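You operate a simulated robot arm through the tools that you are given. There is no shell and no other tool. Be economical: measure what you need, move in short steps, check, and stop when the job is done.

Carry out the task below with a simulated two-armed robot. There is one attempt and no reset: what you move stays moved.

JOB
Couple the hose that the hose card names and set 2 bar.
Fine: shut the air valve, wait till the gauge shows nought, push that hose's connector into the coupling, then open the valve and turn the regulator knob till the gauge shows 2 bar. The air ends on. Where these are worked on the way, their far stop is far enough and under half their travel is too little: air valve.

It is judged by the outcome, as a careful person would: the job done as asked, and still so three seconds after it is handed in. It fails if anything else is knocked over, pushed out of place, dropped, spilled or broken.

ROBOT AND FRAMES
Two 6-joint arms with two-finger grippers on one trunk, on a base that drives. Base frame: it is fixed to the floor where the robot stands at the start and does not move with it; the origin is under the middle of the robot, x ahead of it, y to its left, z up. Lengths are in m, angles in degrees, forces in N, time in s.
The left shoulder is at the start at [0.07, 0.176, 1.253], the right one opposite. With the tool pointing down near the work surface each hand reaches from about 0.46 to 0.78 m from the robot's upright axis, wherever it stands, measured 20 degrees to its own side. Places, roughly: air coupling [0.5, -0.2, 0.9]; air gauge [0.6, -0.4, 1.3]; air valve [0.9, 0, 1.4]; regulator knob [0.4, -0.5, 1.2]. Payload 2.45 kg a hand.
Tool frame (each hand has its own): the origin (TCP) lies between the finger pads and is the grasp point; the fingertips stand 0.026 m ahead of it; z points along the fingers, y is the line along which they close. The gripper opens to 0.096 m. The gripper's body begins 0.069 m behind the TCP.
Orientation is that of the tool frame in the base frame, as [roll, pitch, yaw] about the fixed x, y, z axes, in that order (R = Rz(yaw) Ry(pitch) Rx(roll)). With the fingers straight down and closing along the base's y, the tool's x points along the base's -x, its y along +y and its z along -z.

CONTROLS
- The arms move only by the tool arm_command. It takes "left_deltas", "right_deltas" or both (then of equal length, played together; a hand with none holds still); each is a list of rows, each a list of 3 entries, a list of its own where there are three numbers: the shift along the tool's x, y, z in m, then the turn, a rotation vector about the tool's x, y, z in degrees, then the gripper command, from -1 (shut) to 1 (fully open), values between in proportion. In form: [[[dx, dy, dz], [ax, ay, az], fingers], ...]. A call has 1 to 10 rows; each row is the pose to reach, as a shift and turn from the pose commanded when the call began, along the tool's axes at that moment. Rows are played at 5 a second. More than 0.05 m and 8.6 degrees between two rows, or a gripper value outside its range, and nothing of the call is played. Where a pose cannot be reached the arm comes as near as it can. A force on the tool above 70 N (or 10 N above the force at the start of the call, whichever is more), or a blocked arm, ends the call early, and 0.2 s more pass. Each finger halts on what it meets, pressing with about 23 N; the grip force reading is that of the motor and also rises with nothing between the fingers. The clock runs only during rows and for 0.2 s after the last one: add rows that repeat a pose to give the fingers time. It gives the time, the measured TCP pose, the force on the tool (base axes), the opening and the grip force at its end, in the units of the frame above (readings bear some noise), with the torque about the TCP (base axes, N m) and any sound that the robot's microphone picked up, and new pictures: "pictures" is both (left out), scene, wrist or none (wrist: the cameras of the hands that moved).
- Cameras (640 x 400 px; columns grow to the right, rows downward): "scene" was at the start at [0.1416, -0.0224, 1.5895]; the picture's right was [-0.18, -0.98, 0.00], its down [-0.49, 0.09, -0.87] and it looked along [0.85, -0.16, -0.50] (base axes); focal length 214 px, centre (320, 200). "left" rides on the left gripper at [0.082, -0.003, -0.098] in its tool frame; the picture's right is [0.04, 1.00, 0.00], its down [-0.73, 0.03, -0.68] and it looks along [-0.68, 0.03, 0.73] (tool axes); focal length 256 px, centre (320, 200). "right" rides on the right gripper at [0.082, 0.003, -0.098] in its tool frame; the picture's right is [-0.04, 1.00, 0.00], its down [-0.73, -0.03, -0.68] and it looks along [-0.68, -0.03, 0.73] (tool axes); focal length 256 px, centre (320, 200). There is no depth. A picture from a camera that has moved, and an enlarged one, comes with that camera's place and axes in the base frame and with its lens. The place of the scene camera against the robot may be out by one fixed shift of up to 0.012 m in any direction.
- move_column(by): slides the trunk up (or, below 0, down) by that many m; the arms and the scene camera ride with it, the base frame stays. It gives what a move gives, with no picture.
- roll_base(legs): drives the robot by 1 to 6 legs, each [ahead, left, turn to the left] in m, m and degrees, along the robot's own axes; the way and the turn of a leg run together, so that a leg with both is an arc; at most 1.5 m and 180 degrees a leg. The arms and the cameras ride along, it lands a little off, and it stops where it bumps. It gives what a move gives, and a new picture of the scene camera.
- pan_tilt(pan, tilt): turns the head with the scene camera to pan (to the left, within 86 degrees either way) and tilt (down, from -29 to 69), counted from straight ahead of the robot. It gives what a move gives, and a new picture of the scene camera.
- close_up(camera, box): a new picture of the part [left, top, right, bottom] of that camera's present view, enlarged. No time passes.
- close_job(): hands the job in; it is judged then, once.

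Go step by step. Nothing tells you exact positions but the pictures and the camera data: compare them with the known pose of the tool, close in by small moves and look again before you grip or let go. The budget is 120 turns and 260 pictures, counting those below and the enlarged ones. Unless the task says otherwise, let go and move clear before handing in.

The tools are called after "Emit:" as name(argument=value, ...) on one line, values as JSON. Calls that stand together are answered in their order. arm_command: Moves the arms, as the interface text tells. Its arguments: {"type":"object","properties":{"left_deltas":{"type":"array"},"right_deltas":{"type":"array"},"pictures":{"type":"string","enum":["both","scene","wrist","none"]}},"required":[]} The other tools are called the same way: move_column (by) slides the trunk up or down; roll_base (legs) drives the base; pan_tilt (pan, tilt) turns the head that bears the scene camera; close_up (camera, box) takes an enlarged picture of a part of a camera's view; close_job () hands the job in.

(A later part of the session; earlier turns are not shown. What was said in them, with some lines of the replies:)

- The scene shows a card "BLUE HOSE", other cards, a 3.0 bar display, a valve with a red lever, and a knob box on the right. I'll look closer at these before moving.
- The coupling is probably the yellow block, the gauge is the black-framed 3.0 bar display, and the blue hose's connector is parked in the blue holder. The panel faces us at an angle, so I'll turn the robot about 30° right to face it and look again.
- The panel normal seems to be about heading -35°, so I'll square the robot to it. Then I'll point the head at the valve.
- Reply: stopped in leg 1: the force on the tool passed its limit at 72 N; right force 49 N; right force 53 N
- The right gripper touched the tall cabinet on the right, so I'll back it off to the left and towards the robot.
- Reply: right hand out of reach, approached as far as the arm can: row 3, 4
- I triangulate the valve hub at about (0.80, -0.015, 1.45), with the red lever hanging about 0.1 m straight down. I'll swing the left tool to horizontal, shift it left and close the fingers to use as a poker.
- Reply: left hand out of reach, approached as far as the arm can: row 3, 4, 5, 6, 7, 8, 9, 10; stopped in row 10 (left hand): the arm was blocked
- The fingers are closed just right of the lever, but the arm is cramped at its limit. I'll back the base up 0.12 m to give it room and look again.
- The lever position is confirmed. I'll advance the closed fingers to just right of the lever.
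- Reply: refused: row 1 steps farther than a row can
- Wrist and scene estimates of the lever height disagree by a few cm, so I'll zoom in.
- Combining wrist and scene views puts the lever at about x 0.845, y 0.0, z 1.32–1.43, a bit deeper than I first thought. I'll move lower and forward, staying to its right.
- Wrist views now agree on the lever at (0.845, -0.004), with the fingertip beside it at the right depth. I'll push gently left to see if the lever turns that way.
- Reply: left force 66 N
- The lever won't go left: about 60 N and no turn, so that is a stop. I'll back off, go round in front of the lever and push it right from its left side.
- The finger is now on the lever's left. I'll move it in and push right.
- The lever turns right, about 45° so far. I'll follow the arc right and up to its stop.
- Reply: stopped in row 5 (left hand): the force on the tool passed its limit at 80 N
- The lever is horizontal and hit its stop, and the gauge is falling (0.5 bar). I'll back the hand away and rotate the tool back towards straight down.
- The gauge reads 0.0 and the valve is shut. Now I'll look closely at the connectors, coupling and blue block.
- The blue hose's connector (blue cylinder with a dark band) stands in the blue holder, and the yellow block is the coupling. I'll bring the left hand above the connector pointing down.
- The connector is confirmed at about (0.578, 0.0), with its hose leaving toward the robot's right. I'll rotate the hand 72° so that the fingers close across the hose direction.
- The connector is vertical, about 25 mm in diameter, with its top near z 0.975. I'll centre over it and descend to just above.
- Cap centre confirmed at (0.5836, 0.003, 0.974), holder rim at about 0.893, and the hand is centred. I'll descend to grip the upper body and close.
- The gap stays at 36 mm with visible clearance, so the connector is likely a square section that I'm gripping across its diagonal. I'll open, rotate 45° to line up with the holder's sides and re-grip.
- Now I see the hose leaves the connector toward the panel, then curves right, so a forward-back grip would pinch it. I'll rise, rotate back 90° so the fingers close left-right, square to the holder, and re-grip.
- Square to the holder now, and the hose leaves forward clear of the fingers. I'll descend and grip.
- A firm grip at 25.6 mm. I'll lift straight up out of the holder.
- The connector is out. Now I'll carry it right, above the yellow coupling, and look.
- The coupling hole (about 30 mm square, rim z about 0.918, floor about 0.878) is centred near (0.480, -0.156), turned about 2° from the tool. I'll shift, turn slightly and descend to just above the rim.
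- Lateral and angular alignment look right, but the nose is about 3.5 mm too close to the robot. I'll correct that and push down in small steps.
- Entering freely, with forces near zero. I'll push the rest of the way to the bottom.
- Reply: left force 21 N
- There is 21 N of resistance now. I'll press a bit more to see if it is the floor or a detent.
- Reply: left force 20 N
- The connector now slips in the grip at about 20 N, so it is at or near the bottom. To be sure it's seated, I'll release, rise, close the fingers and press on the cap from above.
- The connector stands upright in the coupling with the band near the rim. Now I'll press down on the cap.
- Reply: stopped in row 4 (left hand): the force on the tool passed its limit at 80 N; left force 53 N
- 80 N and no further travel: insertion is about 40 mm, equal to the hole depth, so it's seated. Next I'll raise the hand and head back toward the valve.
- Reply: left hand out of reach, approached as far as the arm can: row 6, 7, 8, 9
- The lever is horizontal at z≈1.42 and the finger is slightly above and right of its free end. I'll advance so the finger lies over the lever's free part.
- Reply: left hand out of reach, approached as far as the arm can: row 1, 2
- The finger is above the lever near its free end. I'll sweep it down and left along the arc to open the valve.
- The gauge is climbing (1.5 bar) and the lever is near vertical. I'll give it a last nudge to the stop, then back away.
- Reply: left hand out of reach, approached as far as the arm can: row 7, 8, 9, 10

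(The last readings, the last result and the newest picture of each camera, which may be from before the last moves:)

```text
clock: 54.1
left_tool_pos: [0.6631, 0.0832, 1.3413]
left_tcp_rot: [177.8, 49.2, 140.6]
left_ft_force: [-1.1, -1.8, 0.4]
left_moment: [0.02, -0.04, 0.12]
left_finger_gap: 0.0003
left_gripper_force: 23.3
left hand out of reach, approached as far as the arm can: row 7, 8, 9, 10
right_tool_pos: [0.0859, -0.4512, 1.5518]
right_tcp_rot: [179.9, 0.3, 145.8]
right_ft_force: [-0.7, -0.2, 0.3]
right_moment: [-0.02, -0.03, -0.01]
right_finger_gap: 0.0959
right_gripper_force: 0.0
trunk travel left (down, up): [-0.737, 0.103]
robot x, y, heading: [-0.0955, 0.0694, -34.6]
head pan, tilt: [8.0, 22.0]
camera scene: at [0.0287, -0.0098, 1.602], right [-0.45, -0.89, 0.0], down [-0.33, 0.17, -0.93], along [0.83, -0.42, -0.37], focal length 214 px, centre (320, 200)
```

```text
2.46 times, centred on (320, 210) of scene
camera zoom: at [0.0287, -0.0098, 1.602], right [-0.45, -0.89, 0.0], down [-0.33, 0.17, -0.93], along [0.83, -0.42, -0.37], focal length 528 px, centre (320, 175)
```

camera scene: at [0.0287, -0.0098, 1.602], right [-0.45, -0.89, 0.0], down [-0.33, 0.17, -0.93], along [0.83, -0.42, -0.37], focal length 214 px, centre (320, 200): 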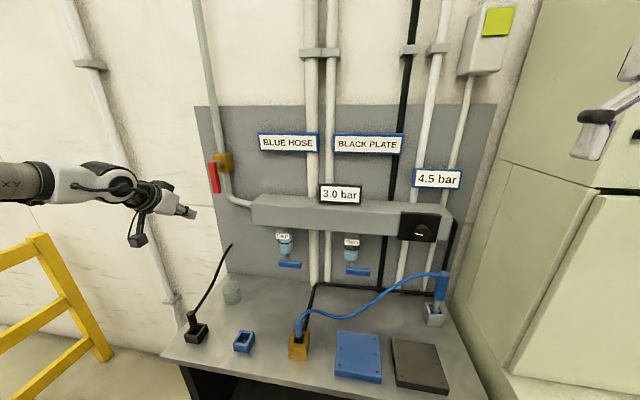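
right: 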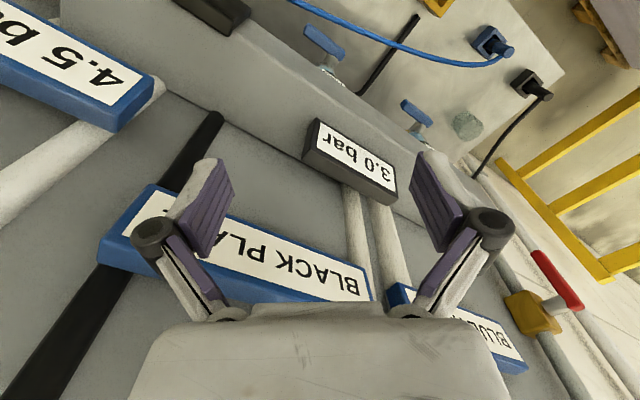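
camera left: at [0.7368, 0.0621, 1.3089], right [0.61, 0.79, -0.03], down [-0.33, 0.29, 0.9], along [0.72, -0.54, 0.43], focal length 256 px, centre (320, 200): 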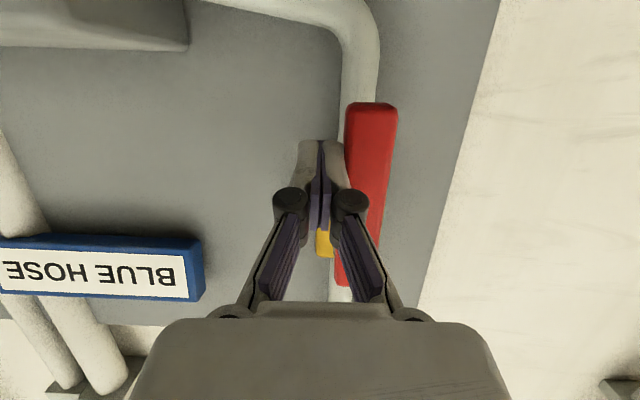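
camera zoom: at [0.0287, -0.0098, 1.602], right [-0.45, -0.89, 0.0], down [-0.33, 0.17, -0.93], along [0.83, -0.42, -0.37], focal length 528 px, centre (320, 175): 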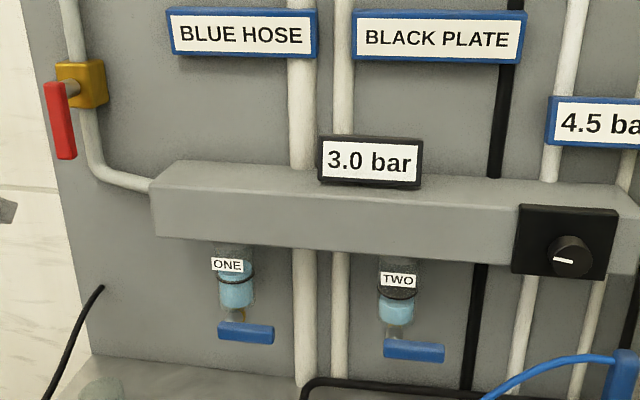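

The gauge holds 3.0 bar with the valve open. The knob is at about (0.386, -0.53, 1.28), to be turned with the right hand; I'll back up a little for room and bring the right hand in front of it.

Emit:
roll_base(legs=[[-0.08, 0, 0]])

Emit:
arm_command(right_deltas=[[[-0.025, 0.012, 0.025], [0, 0, 0], 0.6], [[-0.05, 0.025, 0.05], [0, 0, 0], 0.2], [[-0.075, 0.04, 0.08], [0, 0, 0], 0.2], [[-0.1, 0.055, 0.11], [0, 0, 0], 0.2], [[-0.125, 0.07, 0.14], [0, 0, 0], 0.2], [[-0.15, 0.085, 0.17], [0, 0, 0], 0.2], [[-0.175, 0.1, 0.2], [0, 0, 0], 0.2], [[-0.2, 0.11, 0.22], [0, 0, 0], 0.2]])

```text
clock: 55.1
left_tool_pos: [0.6029, 0.1238, 1.3374]
left_tcp_rot: [179.5, 48.8, 141.9]
left_ft_force: [0.7, -0.6, -0.4]
left_moment: [0.0, -0.01, -0.04]
left_finger_gap: 0.0002
left_gripper_force: 22.7
right_tool_pos: [0.0271, -0.4084, 1.5501]
right_tcp_rot: [-179.9, 0.0, 145.9]
right_ft_force: [-0.2, 0.3, -0.2]
right_moment: [0.0, 0.04, 0.0]
right_finger_gap: 0.096
right_gripper_force: 0.0
trunk travel left (down, up): [-0.737, 0.103]
robot x, y, heading: [-0.1626, 0.1127, -34.9]
head pan, tilt: [8.0, 22.0]
camera scene: at [-0.0291, 0.0332, 1.6012], right [-0.45, -0.89, 0.0], down [-0.34, 0.17, -0.93], along [0.83, -0.42, -0.38], focal length 214 px, centre (320, 200)
```

scene: 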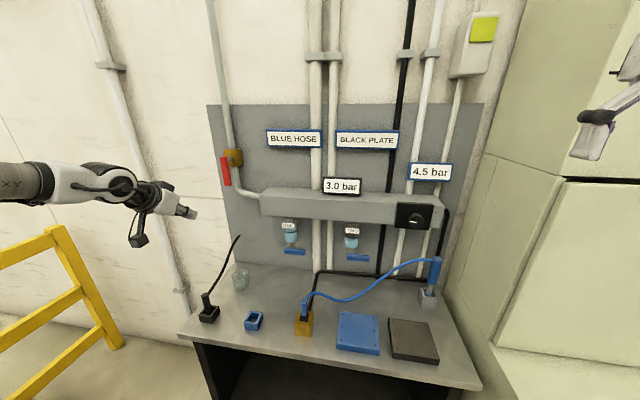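

```text
clock: 56.9
left_tool_pos: [0.6007, 0.1258, 1.3389]
left_tcp_rot: [179.5, 48.9, 141.9]
left_ft_force: [-0.6, -1.1, -0.4]
left_moment: [-0.03, 0.02, 0.03]
left_finger_gap: 0.0001
left_gripper_force: 23.2
right_tool_pos: [0.2527, -0.4291, 1.3311]
right_tcp_rot: [-180.0, 0.1, 145.8]
right_ft_force: [0.2, 0.1, 0.9]
right_moment: [-0.01, 0.05, 0.02]
right_finger_gap: 0.0578
right_gripper_force: 0.1
trunk travel left (down, up): [-0.737, 0.103]
robot x, y, heading: [-0.1662, 0.1123, -34.8]
head pan, tilt: [8.0, 22.0]
camera scene: at [-0.032, 0.0347, 1.6016], right [-0.45, -0.89, 0.0], down [-0.34, 0.17, -0.93], along [0.83, -0.42, -0.38], focal length 214 px, centre (320, 200)
camera right: at [0.1862, -0.38, 1.4295], right [0.59, 0.8, 0.0], down [0.59, -0.44, 0.68], along [0.55, -0.4, -0.73], focal length 256 px, centre (320, 200)
```

scene: 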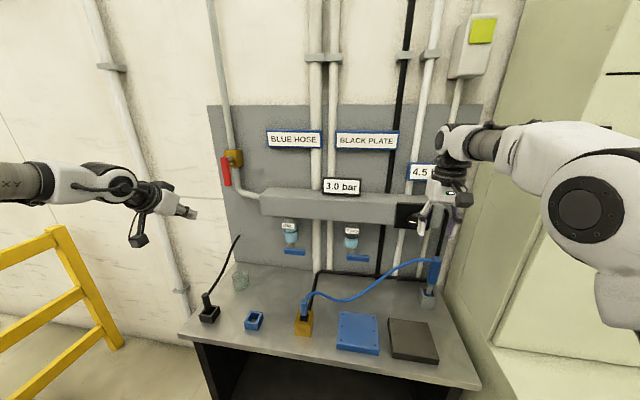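
right: 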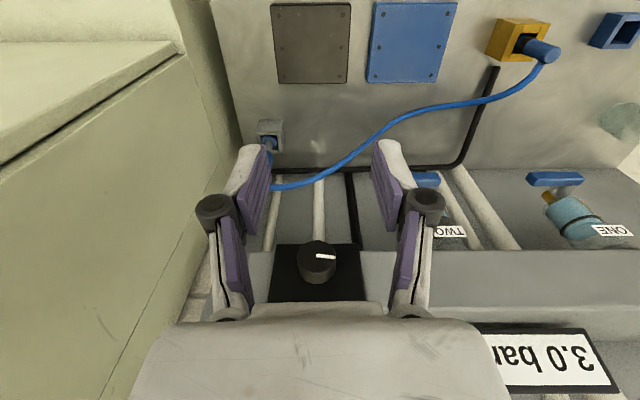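

The knob shows up clearly on the wrist camera, straight ahead and below. I'll tilt the right tool to horizontal while lowering it to knob height.

Emit:
arm_command(right_deltas=[[[0, 0, 0.005], [0, -8.5, 0], 0.2], [[0, 0, 0.01], [0, -17, 0], 0.2], [[0, 0, 0.015], [0, -25.5, 0], 0.2], [[0, 0, 0.02], [0, -34, 0], 0.2], [[0, 0, 0.025], [0, -42.5, 0], 0.2], [[0, 0, 0.03], [0, -51, 0], 0.2], [[0, 0, 0.035], [0, -59.5, 0], 0.2], [[0, 0, 0.04], [0, -68, 0], 0.2], [[0, 0, 0.045], [0, -76.5, 0], 0.2], [[0, 0, 0.05], [0, -85, 0], 0.2]])

```text
clock: 59.1
left_tool_pos: [0.5978, 0.125, 1.3389]
left_tcp_rot: [179.4, 49.0, 141.9]
left_ft_force: [-1.0, 0.4, -0.4]
left_moment: [0.02, 0.02, 0.03]
left_finger_gap: 0.0
left_gripper_force: 22.5
right_tool_pos: [0.2497, -0.4275, 1.2825]
right_tcp_rot: [-180.0, 85.3, 145.8]
right_ft_force: [1.0, -0.2, 0.3]
right_moment: [0.0, 0.02, -0.03]
right_finger_gap: 0.0577
right_gripper_force: 0.1
right hand out of reach, approached as far as the arm can: row 7
trunk travel left (down, up): [-0.737, 0.103]
robot x, y, heading: [-0.1627, 0.1121, -34.9]
head pan, tilt: [8.0, 22.0]
camera scene: at [-0.0341, 0.0352, 1.6019], right [-0.45, -0.89, 0.0], down [-0.34, 0.17, -0.93], along [0.83, -0.42, -0.38], focal length 214 px, centre (320, 200)
camera right: at [0.1644, -0.3663, 1.2094], right [0.56, 0.83, 0.04], down [-0.53, 0.32, 0.79], along [0.64, -0.47, 0.61], focal length 256 px, centre (320, 200)
```

scene: 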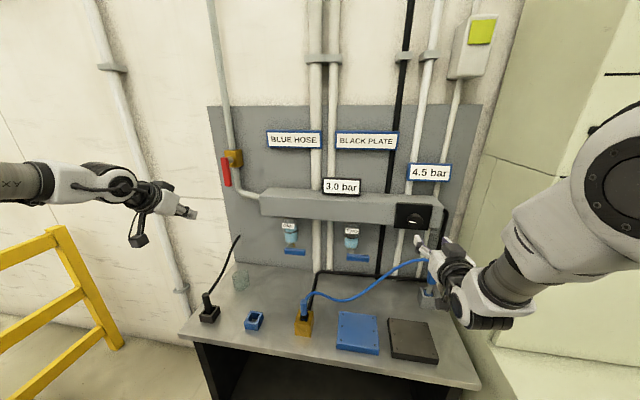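
right: 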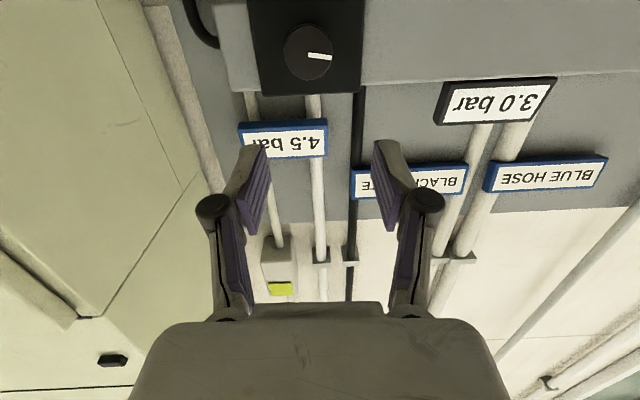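

The knob's front centre triangulates to about f=0.65, z=1.249, with a diameter of about 49 mm. I'll level the tool, open wider and move to just in front of it.

Emit:
arm_command(right_deltas=[[[0.006, -0.002, 0.03], [0, -1.5, 0], 0.7], [[0.012, -0.004, 0.06], [0, -3, 0], 0.7], [[0.018, -0.005, 0.095], [0, -4.7, 0], 0.7], [[0.0218, -0.005, 0.125], [0, -4.7, 0], 0.7], [[0.0218, -0.005, 0.14], [0, -4.7, 0], 0.7], [[0.0218, -0.005, 0.14], [0, -4.7, 0], 0.7]])

```text
clock: 60.5
left_tool_pos: [0.5964, 0.1275, 1.3402]
left_tcp_rot: [179.4, 49.2, 141.9]
left_ft_force: [-0.3, 0.0, 0.4]
left_moment: [0.01, -0.02, 0.02]
left_finger_gap: 0.0
left_gripper_force: 22.8
right_tool_pos: [0.3604, -0.5084, 1.2492]
right_tcp_rot: [-161.9, 90.0, 164.0]
right_ft_force: [-0.1, -0.5, -0.6]
right_moment: [0.02, 0.0, 0.0]
right_finger_gap: 0.0818
right_gripper_force: 0.1
trunk travel left (down, up): [-0.737, 0.103]
robot x, y, heading: [-0.1617, 0.1126, -34.5]
head pan, tilt: [8.0, 22.0]
camera scene: at [-0.0356, 0.037, 1.602], right [-0.45, -0.89, 0.0], down [-0.33, 0.17, -0.93], along [0.83, -0.42, -0.37], focal length 214 px, centre (320, 200)
camera right: at [0.28, -0.4511, 1.1682], right [0.56, 0.83, 0.04], down [-0.58, 0.36, 0.73], along [0.59, -0.44, 0.68], focal length 256 px, centre (320, 200)
```

scene: 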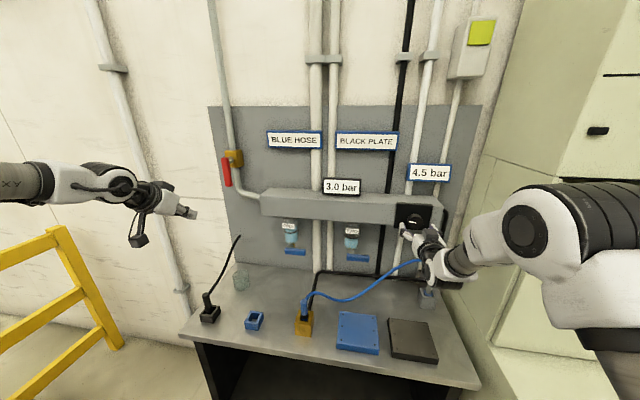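
right: 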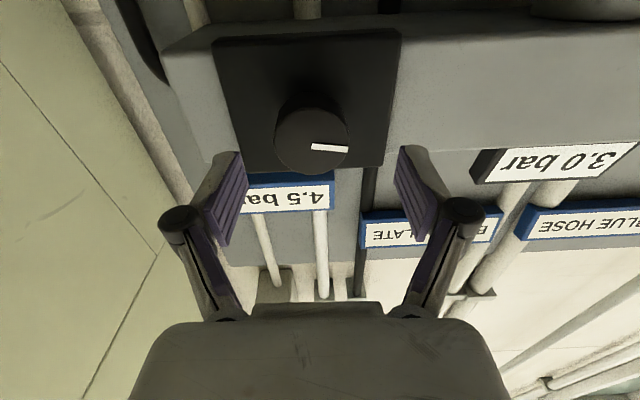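

Knob front is at f≈0.627, z≈1.246. I'll make the small corrections, move in around it and close.

Emit:
arm_command(right_deltas=[[[0.003, -0.006, 0.01], [0, 0, 0], 0.7], [[0.003, -0.006, 0.022], [0, 0, 0], 0.7], [[0.003, -0.006, 0.0315], [0, 0, 0], 0.7], [[0.003, -0.006, 0.0315], [0, 0, 0], 0], [[0.003, -0.006, 0.0315], [0, 0, 0], -0.4], [[0.003, -0.006, 0.0315], [0, 0, 0], -0.4]])

```text
clock: 61.9
left_tool_pos: [0.5981, 0.1273, 1.3398]
left_tcp_rot: [179.2, 49.1, 141.9]
left_ft_force: [0.1, -0.2, 0.5]
left_moment: [-0.02, 0.04, 0.01]
left_finger_gap: 0.0
left_gripper_force: 23.0
right_tool_pos: [0.3836, -0.5315, 1.247]
right_tcp_rot: [176.6, 90.0, 142.5]
right_ft_force: [1.3, -0.5, 0.5]
right_moment: [-0.06, -0.08, -0.15]
right_finger_gap: 0.0472
right_gripper_force: 45.4
trunk travel left (down, up): [-0.737, 0.103]
robot x, y, heading: [-0.1647, 0.1116, -34.9]
head pan, tilt: [8.0, 22.0]
camera scene: at [-0.0346, 0.0363, 1.6019], right [-0.45, -0.89, 0.0], down [-0.34, 0.17, -0.93], along [0.83, -0.42, -0.38], focal length 214 px, centre (320, 200)
camera right: at [0.3034, -0.4738, 1.1651], right [0.56, 0.83, 0.04], down [-0.58, 0.36, 0.73], along [0.59, -0.44, 0.68], focal length 256 px, centre (320, 200)
```

scene: 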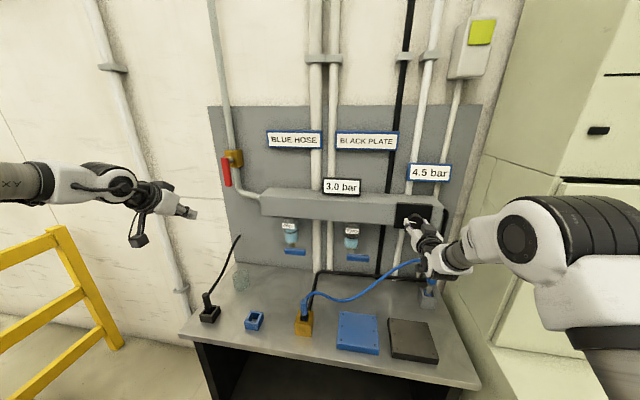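
right: 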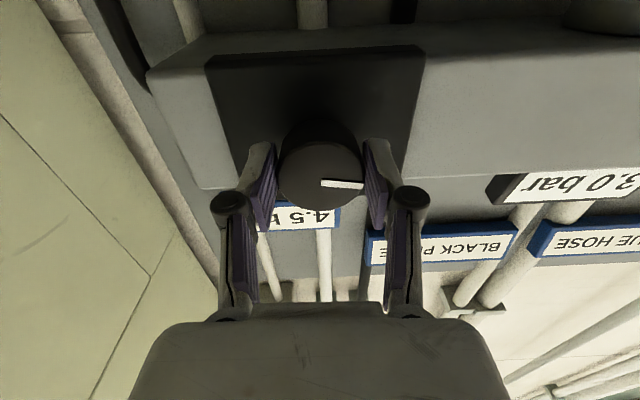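

The knob is gripped (47 mm). I'll twist 15° counter-clockwise and read the gauge.

Emit:
arm_command(right_deltas=[[[0, 0, 0], [0, 0, -5], -0.4], [[0, 0, 0], [0, 0, -10], -0.4], [[0, 0, 0], [0, 0, -15], -0.4], [[0, 0, 0], [0, 0, -15], -0.4], [[0, 0, 0], [0, 0, -15], -0.4]], pictures="wrist")

Emit:
close_up(camera="scene", box=[310, 170, 450, 260])

```text
clock: 63.1
left_tool_pos: [0.5971, 0.1261, 1.3401]
left_tcp_rot: [179.4, 49.1, 142.0]
left_ft_force: [0.7, -0.2, -1.2]
left_moment: [-0.02, 0.02, 0.02]
left_finger_gap: 0.0
left_gripper_force: 23.0
right_tool_pos: [0.3831, -0.5329, 1.2459]
right_tcp_rot: [-90.3, 75.0, -124.5]
right_ft_force: [-0.9, -4.0, -0.1]
right_moment: [0.19, 0.37, -0.89]
right_finger_gap: 0.047
right_gripper_force: 45.3
trunk travel left (down, up): [-0.737, 0.103]
robot x, y, heading: [-0.1626, 0.1124, -34.8]
head pan, tilt: [8.0, 22.0]
camera right: at [0.2909, -0.4921, 1.1672], right [0.55, 0.81, -0.22], down [-0.47, 0.51, 0.72], along [0.69, -0.29, 0.66], focal length 256 px, centre (320, 200)
```

right: 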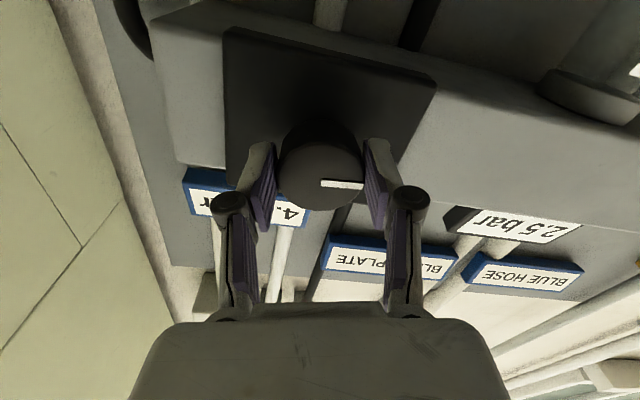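

```text
4.44 times, centred on (380, 215) of scene
camera zoom: at [-0.0352, 0.0353, 1.6019], right [-0.45, -0.89, 0.0], down [-0.33, 0.17, -0.93], along [0.83, -0.42, -0.38], focal length 953 px, centre (53, 133)
```

zoom: 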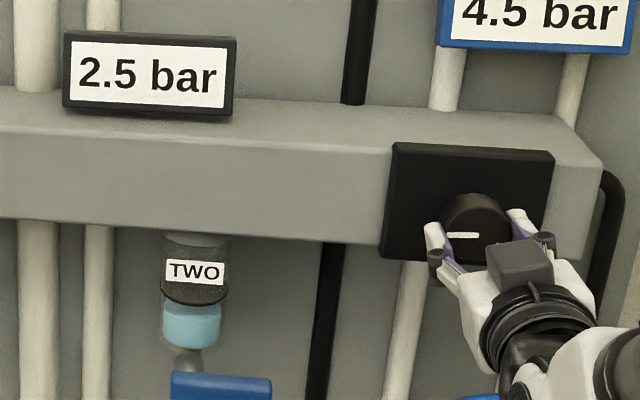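

It reads 2.5 bar after about 15°, so the direction is right. I'll turn on in smaller steps.

Emit:
arm_command(right_deltas=[[[0, 0, 0], [0, 0, -4], -0.4], [[0, 0, 0], [0, 0, -8], -0.4], [[0, 0, 0], [0, 0, -8], -0.4], [[0, 0, 0], [0, 0, -8], -0.4]], pictures="none")

Emit:
close_up(camera="scene", box=[310, 170, 450, 260])

```text
clock: 64.1
left_tool_pos: [0.5971, 0.1242, 1.3395]
left_tcp_rot: [179.3, 49.1, 141.9]
left_ft_force: [-0.2, 0.3, -0.2]
left_moment: [0.0, 0.01, 0.01]
left_finger_gap: 0.0
left_gripper_force: 23.3
right_tool_pos: [0.3817, -0.5329, 1.2454]
right_tcp_rot: [-90.1, 67.1, -124.3]
right_ft_force: [-1.0, -8.1, 4.2]
right_moment: [0.22, 0.2, -0.86]
right_finger_gap: 0.047
right_gripper_force: 45.6
trunk travel left (down, up): [-0.737, 0.103]
robot x, y, heading: [-0.1622, 0.1117, -34.8]
head pan, tilt: [8.0, 22.0]
```

```text
4.44 times, centred on (380, 215) of scene
camera zoom: at [-0.0357, 0.0345, 1.602], right [-0.45, -0.89, 0.0], down [-0.33, 0.17, -0.93], along [0.83, -0.42, -0.38], focal length 953 px, centre (53, 133)
```

zoom: 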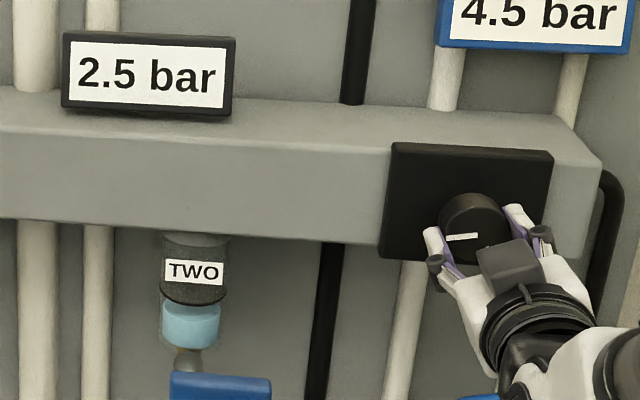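

The display moves in 0.5 steps. I'll continue a little at a time to find where 2.0 begins and ends.

Emit:
arm_command(right_deltas=[[[0, 0, 0], [0, 0, -3], -0.4], [[0, 0, 0], [0, 0, -5], -0.4], [[0, 0, 0], [0, 0, -5], -0.4], [[0, 0, 0], [0, 0, -5], -0.4]], pictures="none")

Emit:
close_up(camera="scene", box=[310, 170, 450, 260])

```text
clock: 65.1
left_tool_pos: [0.5968, 0.1258, 1.3399]
left_tcp_rot: [179.4, 49.1, 141.8]
left_ft_force: [-0.2, 0.2, 0.5]
left_moment: [-0.02, 0.0, 0.01]
left_finger_gap: 0.0
left_gripper_force: 23.5
right_tool_pos: [0.3823, -0.5335, 1.2466]
right_tcp_rot: [-90.1, 62.0, -124.2]
right_ft_force: [-1.7, -9.6, 5.4]
right_moment: [0.08, 0.02, -0.68]
right_finger_gap: 0.0468
right_gripper_force: 44.5
trunk travel left (down, up): [-0.737, 0.103]
robot x, y, heading: [-0.1611, 0.112, -34.9]
head pan, tilt: [8.0, 22.0]
```

```text
4.44 times, centred on (380, 215) of scene
camera zoom: at [-0.0361, 0.0344, 1.602], right [-0.45, -0.89, 0.0], down [-0.33, 0.17, -0.93], along [0.83, -0.42, -0.37], focal length 953 px, centre (53, 133)
```

zoom: 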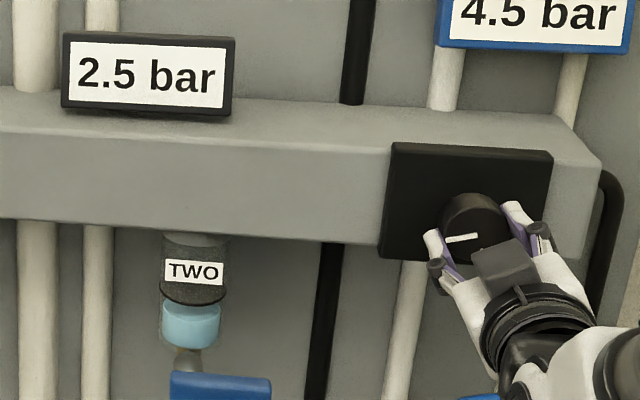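

Emit:
arm_command(right_deltas=[[[0, 0, 0], [0, 0, -3], -0.6], [[0, 0, 0], [0, 0, -6], -0.6], [[0, 0, 0], [0, 0, -6], -0.6], [[0, 0, 0], [0, 0, -6], -0.6]], pictures="wrist")

Emit:
close_up(camera="scene", box=[310, 170, 450, 260])

```text
clock: 66.1
left_tool_pos: [0.597, 0.1258, 1.34]
left_tcp_rot: [179.3, 49.1, 141.7]
left_ft_force: [-0.2, -0.1, 0.4]
left_moment: [-0.01, 0.0, 0.01]
left_finger_gap: 0.0001
left_gripper_force: 22.8
right_tool_pos: [0.3818, -0.5335, 1.2471]
right_tcp_rot: [-90.0, 56.2, -124.2]
right_ft_force: [-0.2, -11.1, 7.3]
right_moment: [0.0, 0.03, -0.71]
right_finger_gap: 0.0471
right_gripper_force: 45.3
trunk travel left (down, up): [-0.737, 0.103]
robot x, y, heading: [-0.1662, 0.1109, -34.8]
head pan, tilt: [8.0, 22.0]
camera right: at [0.2764, -0.5136, 1.1776], right [0.48, 0.7, -0.52], down [-0.35, 0.7, 0.63], along [0.81, -0.12, 0.58], focal length 256 px, centre (320, 200)
```

right: 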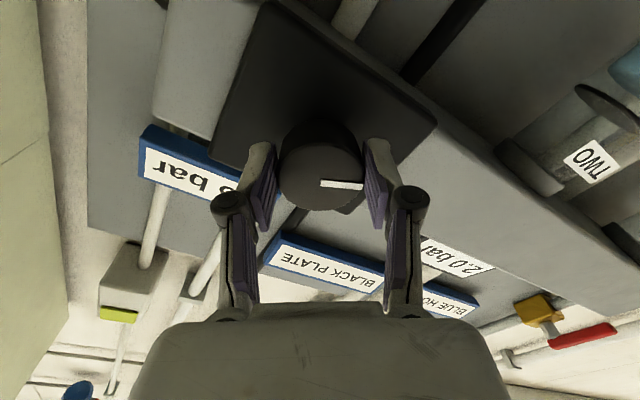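

```text
4.44 times, centred on (380, 215) of scene
camera zoom: at [-0.0362, 0.0343, 1.602], right [-0.45, -0.89, 0.0], down [-0.33, 0.17, -0.93], along [0.83, -0.42, -0.37], focal length 953 px, centre (53, 133)
```

zoom: 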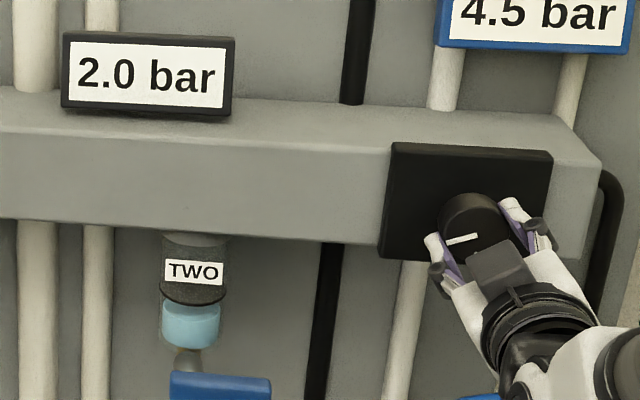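

2.0 bar shows at about 34°. The band is about 20° wide, so I'll go about 7° further to its middle.

Emit:
arm_command(right_deltas=[[[0, 0, 0], [0, 0, -4], -0.6], [[0, 0, 0], [0, 0, -7], -0.6], [[0, 0, 0], [0, 0, -7], -0.6], [[0, 0, 0], [0, 0, -7], -0.6]], pictures="none")

Emit:
close_up(camera="scene", box=[310, 170, 450, 260])

```text
clock: 67.1
left_tool_pos: [0.597, 0.1263, 1.3421]
left_tcp_rot: [179.3, 49.1, 141.8]
left_ft_force: [0.0, -0.5, 0.8]
left_moment: [0.0, 0.02, -0.05]
left_finger_gap: 0.0
left_gripper_force: 22.8
right_tool_pos: [0.3823, -0.5334, 1.2462]
right_tcp_rot: [-90.1, 49.1, -124.2]
right_ft_force: [0.0, -14.4, 11.6]
right_moment: [-0.05, -0.25, -0.73]
right_finger_gap: 0.0471
right_gripper_force: 44.8
trunk travel left (down, up): [-0.737, 0.103]
robot x, y, heading: [-0.1655, 0.1121, -34.8]
head pan, tilt: [8.0, 22.0]
```

```text
4.44 times, centred on (380, 215) of scene
camera zoom: at [-0.0365, 0.0339, 1.602], right [-0.45, -0.89, 0.0], down [-0.33, 0.17, -0.93], along [0.83, -0.42, -0.37], focal length 953 px, centre (53, 133)
```

zoom: 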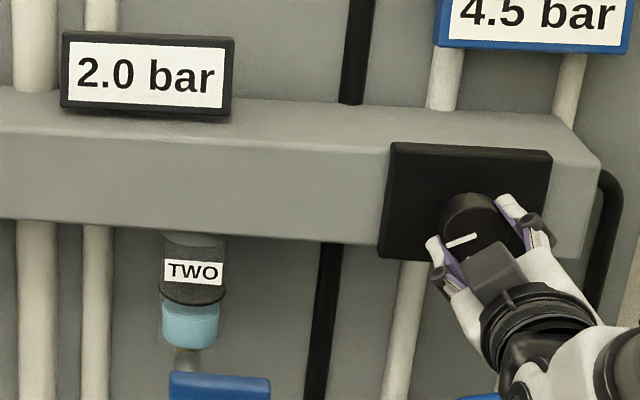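

It's still 2.0 bar. I'll release the knob and back straight out.

Emit:
arm_command(right_deltas=[[[0, 0, 0], [0, 0, 0], 0.3], [[0, 0, 0], [0, 0, 0], 0.7], [[0, 0, 0], [0, 0, 0], 0.7], [[0, 0, -0.03], [0, 0, 0], 0.7], [[0, 0, -0.07], [0, 0, 0], 0.7], [[0, 0, -0.11], [0, 0, 0], 0.7], [[0, 0, -0.14], [0, 0, 0], 0.7], [[0, 0, -0.14], [0, 0, 0], 0.7]])

Emit:
close_up(camera="scene", box=[200, 130, 460, 345])

```text
clock: 68.9
left_tool_pos: [0.5976, 0.1267, 1.3399]
left_tcp_rot: [179.4, 49.1, 142.0]
left_ft_force: [0.2, 0.4, 0.4]
left_moment: [-0.02, 0.01, 0.03]
left_finger_gap: 0.0
left_gripper_force: 23.2
right_tool_pos: [0.2671, -0.4522, 1.2461]
right_tcp_rot: [-90.0, 49.1, -124.2]
right_ft_force: [-0.3, 0.4, 0.3]
right_moment: [0.0, 0.03, 0.02]
right_finger_gap: 0.0816
right_gripper_force: 0.0
trunk travel left (down, up): [-0.737, 0.103]
robot x, y, heading: [-0.1602, 0.1152, -34.6]
head pan, tilt: [8.0, 22.0]
camera scene: at [-0.0348, 0.0359, 1.6019], right [-0.45, -0.89, 0.0], down [-0.33, 0.17, -0.93], along [0.83, -0.42, -0.38], focal length 214 px, centre (320, 200)
camera right: at [0.1566, -0.4397, 1.1831], right [0.44, 0.65, -0.63], down [-0.3, 0.76, 0.57], along [0.85, -0.06, 0.53], focal length 256 px, centre (320, 200)
```

scene: 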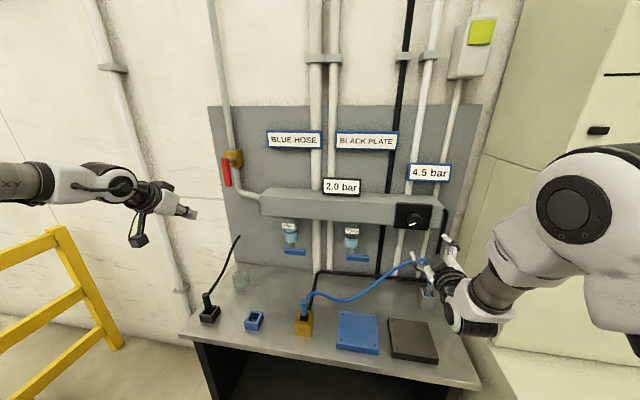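
right: 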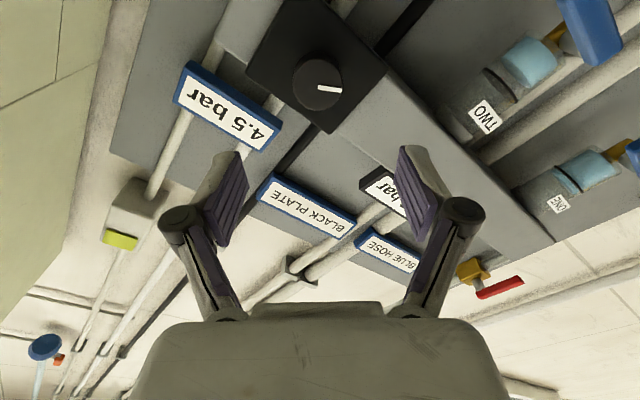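

```text
1.86 times, centred on (330, 238) of scene
camera zoom: at [-0.0348, 0.0359, 1.6019], right [-0.45, -0.89, 0.0], down [-0.33, 0.17, -0.93], along [0.83, -0.42, -0.38], focal length 399 px, centre (301, 130)
```

zoom: 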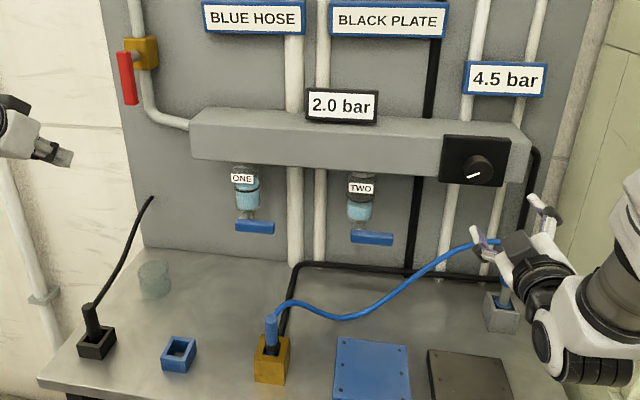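

Gauge 2.0, valve open, hands clear. One last close look at the connector in the coupling.

Emit:
close_up(camera="scene", box=[270, 270, 350, 350])

Emit:
close_up(camera="scene", box=[200, 130, 280, 210])

```text
5.00 times, centred on (310, 310) of scene
camera zoom: at [-0.0348, 0.0359, 1.6019], right [-0.45, -0.89, 0.0], down [-0.33, 0.17, -0.93], along [0.83, -0.42, -0.38], focal length 1072 px, centre (370, -350)
```

zoom: 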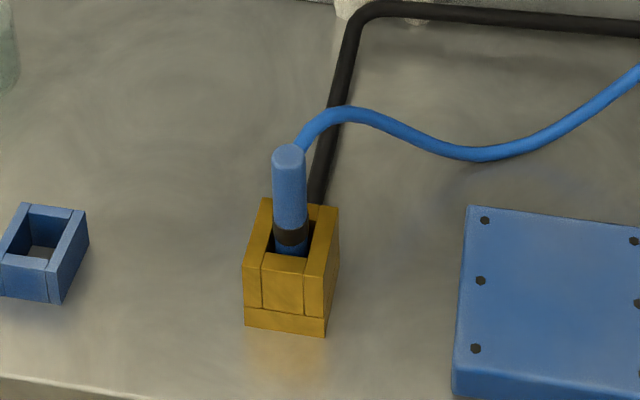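

```text
5.00 times, centred on (240, 170) of scene
camera zoom: at [-0.0348, 0.0359, 1.6019], right [-0.45, -0.89, 0.0], down [-0.33, 0.17, -0.93], along [0.83, -0.42, -0.38], focal length 1072 px, centre (720, 350)
```

zoom: 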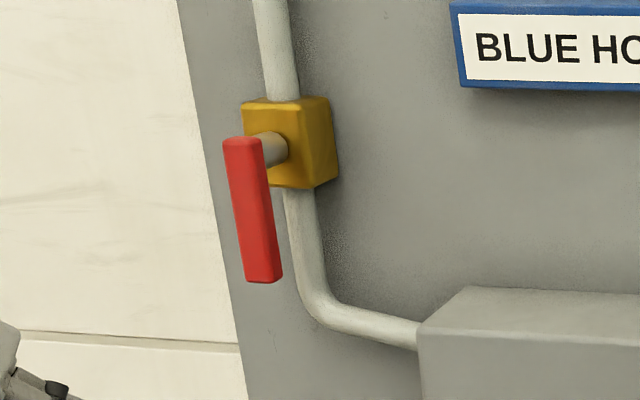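

Blue hose connector is pressed home in the coupling, the valve is open at its stop, the gauge shows 2.0 bar and both hands are clear.

Emit:
close_job()

```text
The job is handed in.
```

The blue hose is in the coupling, the air is back on, and the gauge read 2.0 bar when I handed the job in.

- **Connector:** it went in only after the gauge had dropped to 0.0. I then pressed it with 80 N and it moved no further. By my estimate it is in about 40 mm, the full depth of the hole.
- **Gauge:** it shows only half-bar steps, so I turned the knob to about the middle of the range that reads 2.0. The true pressure could be a little off 2.
- **Contact:** early on, the right gripper touched the tall cabinet on the right while the base was turning, at about 72 N. I backed it off and saw nothing moved or damaged.
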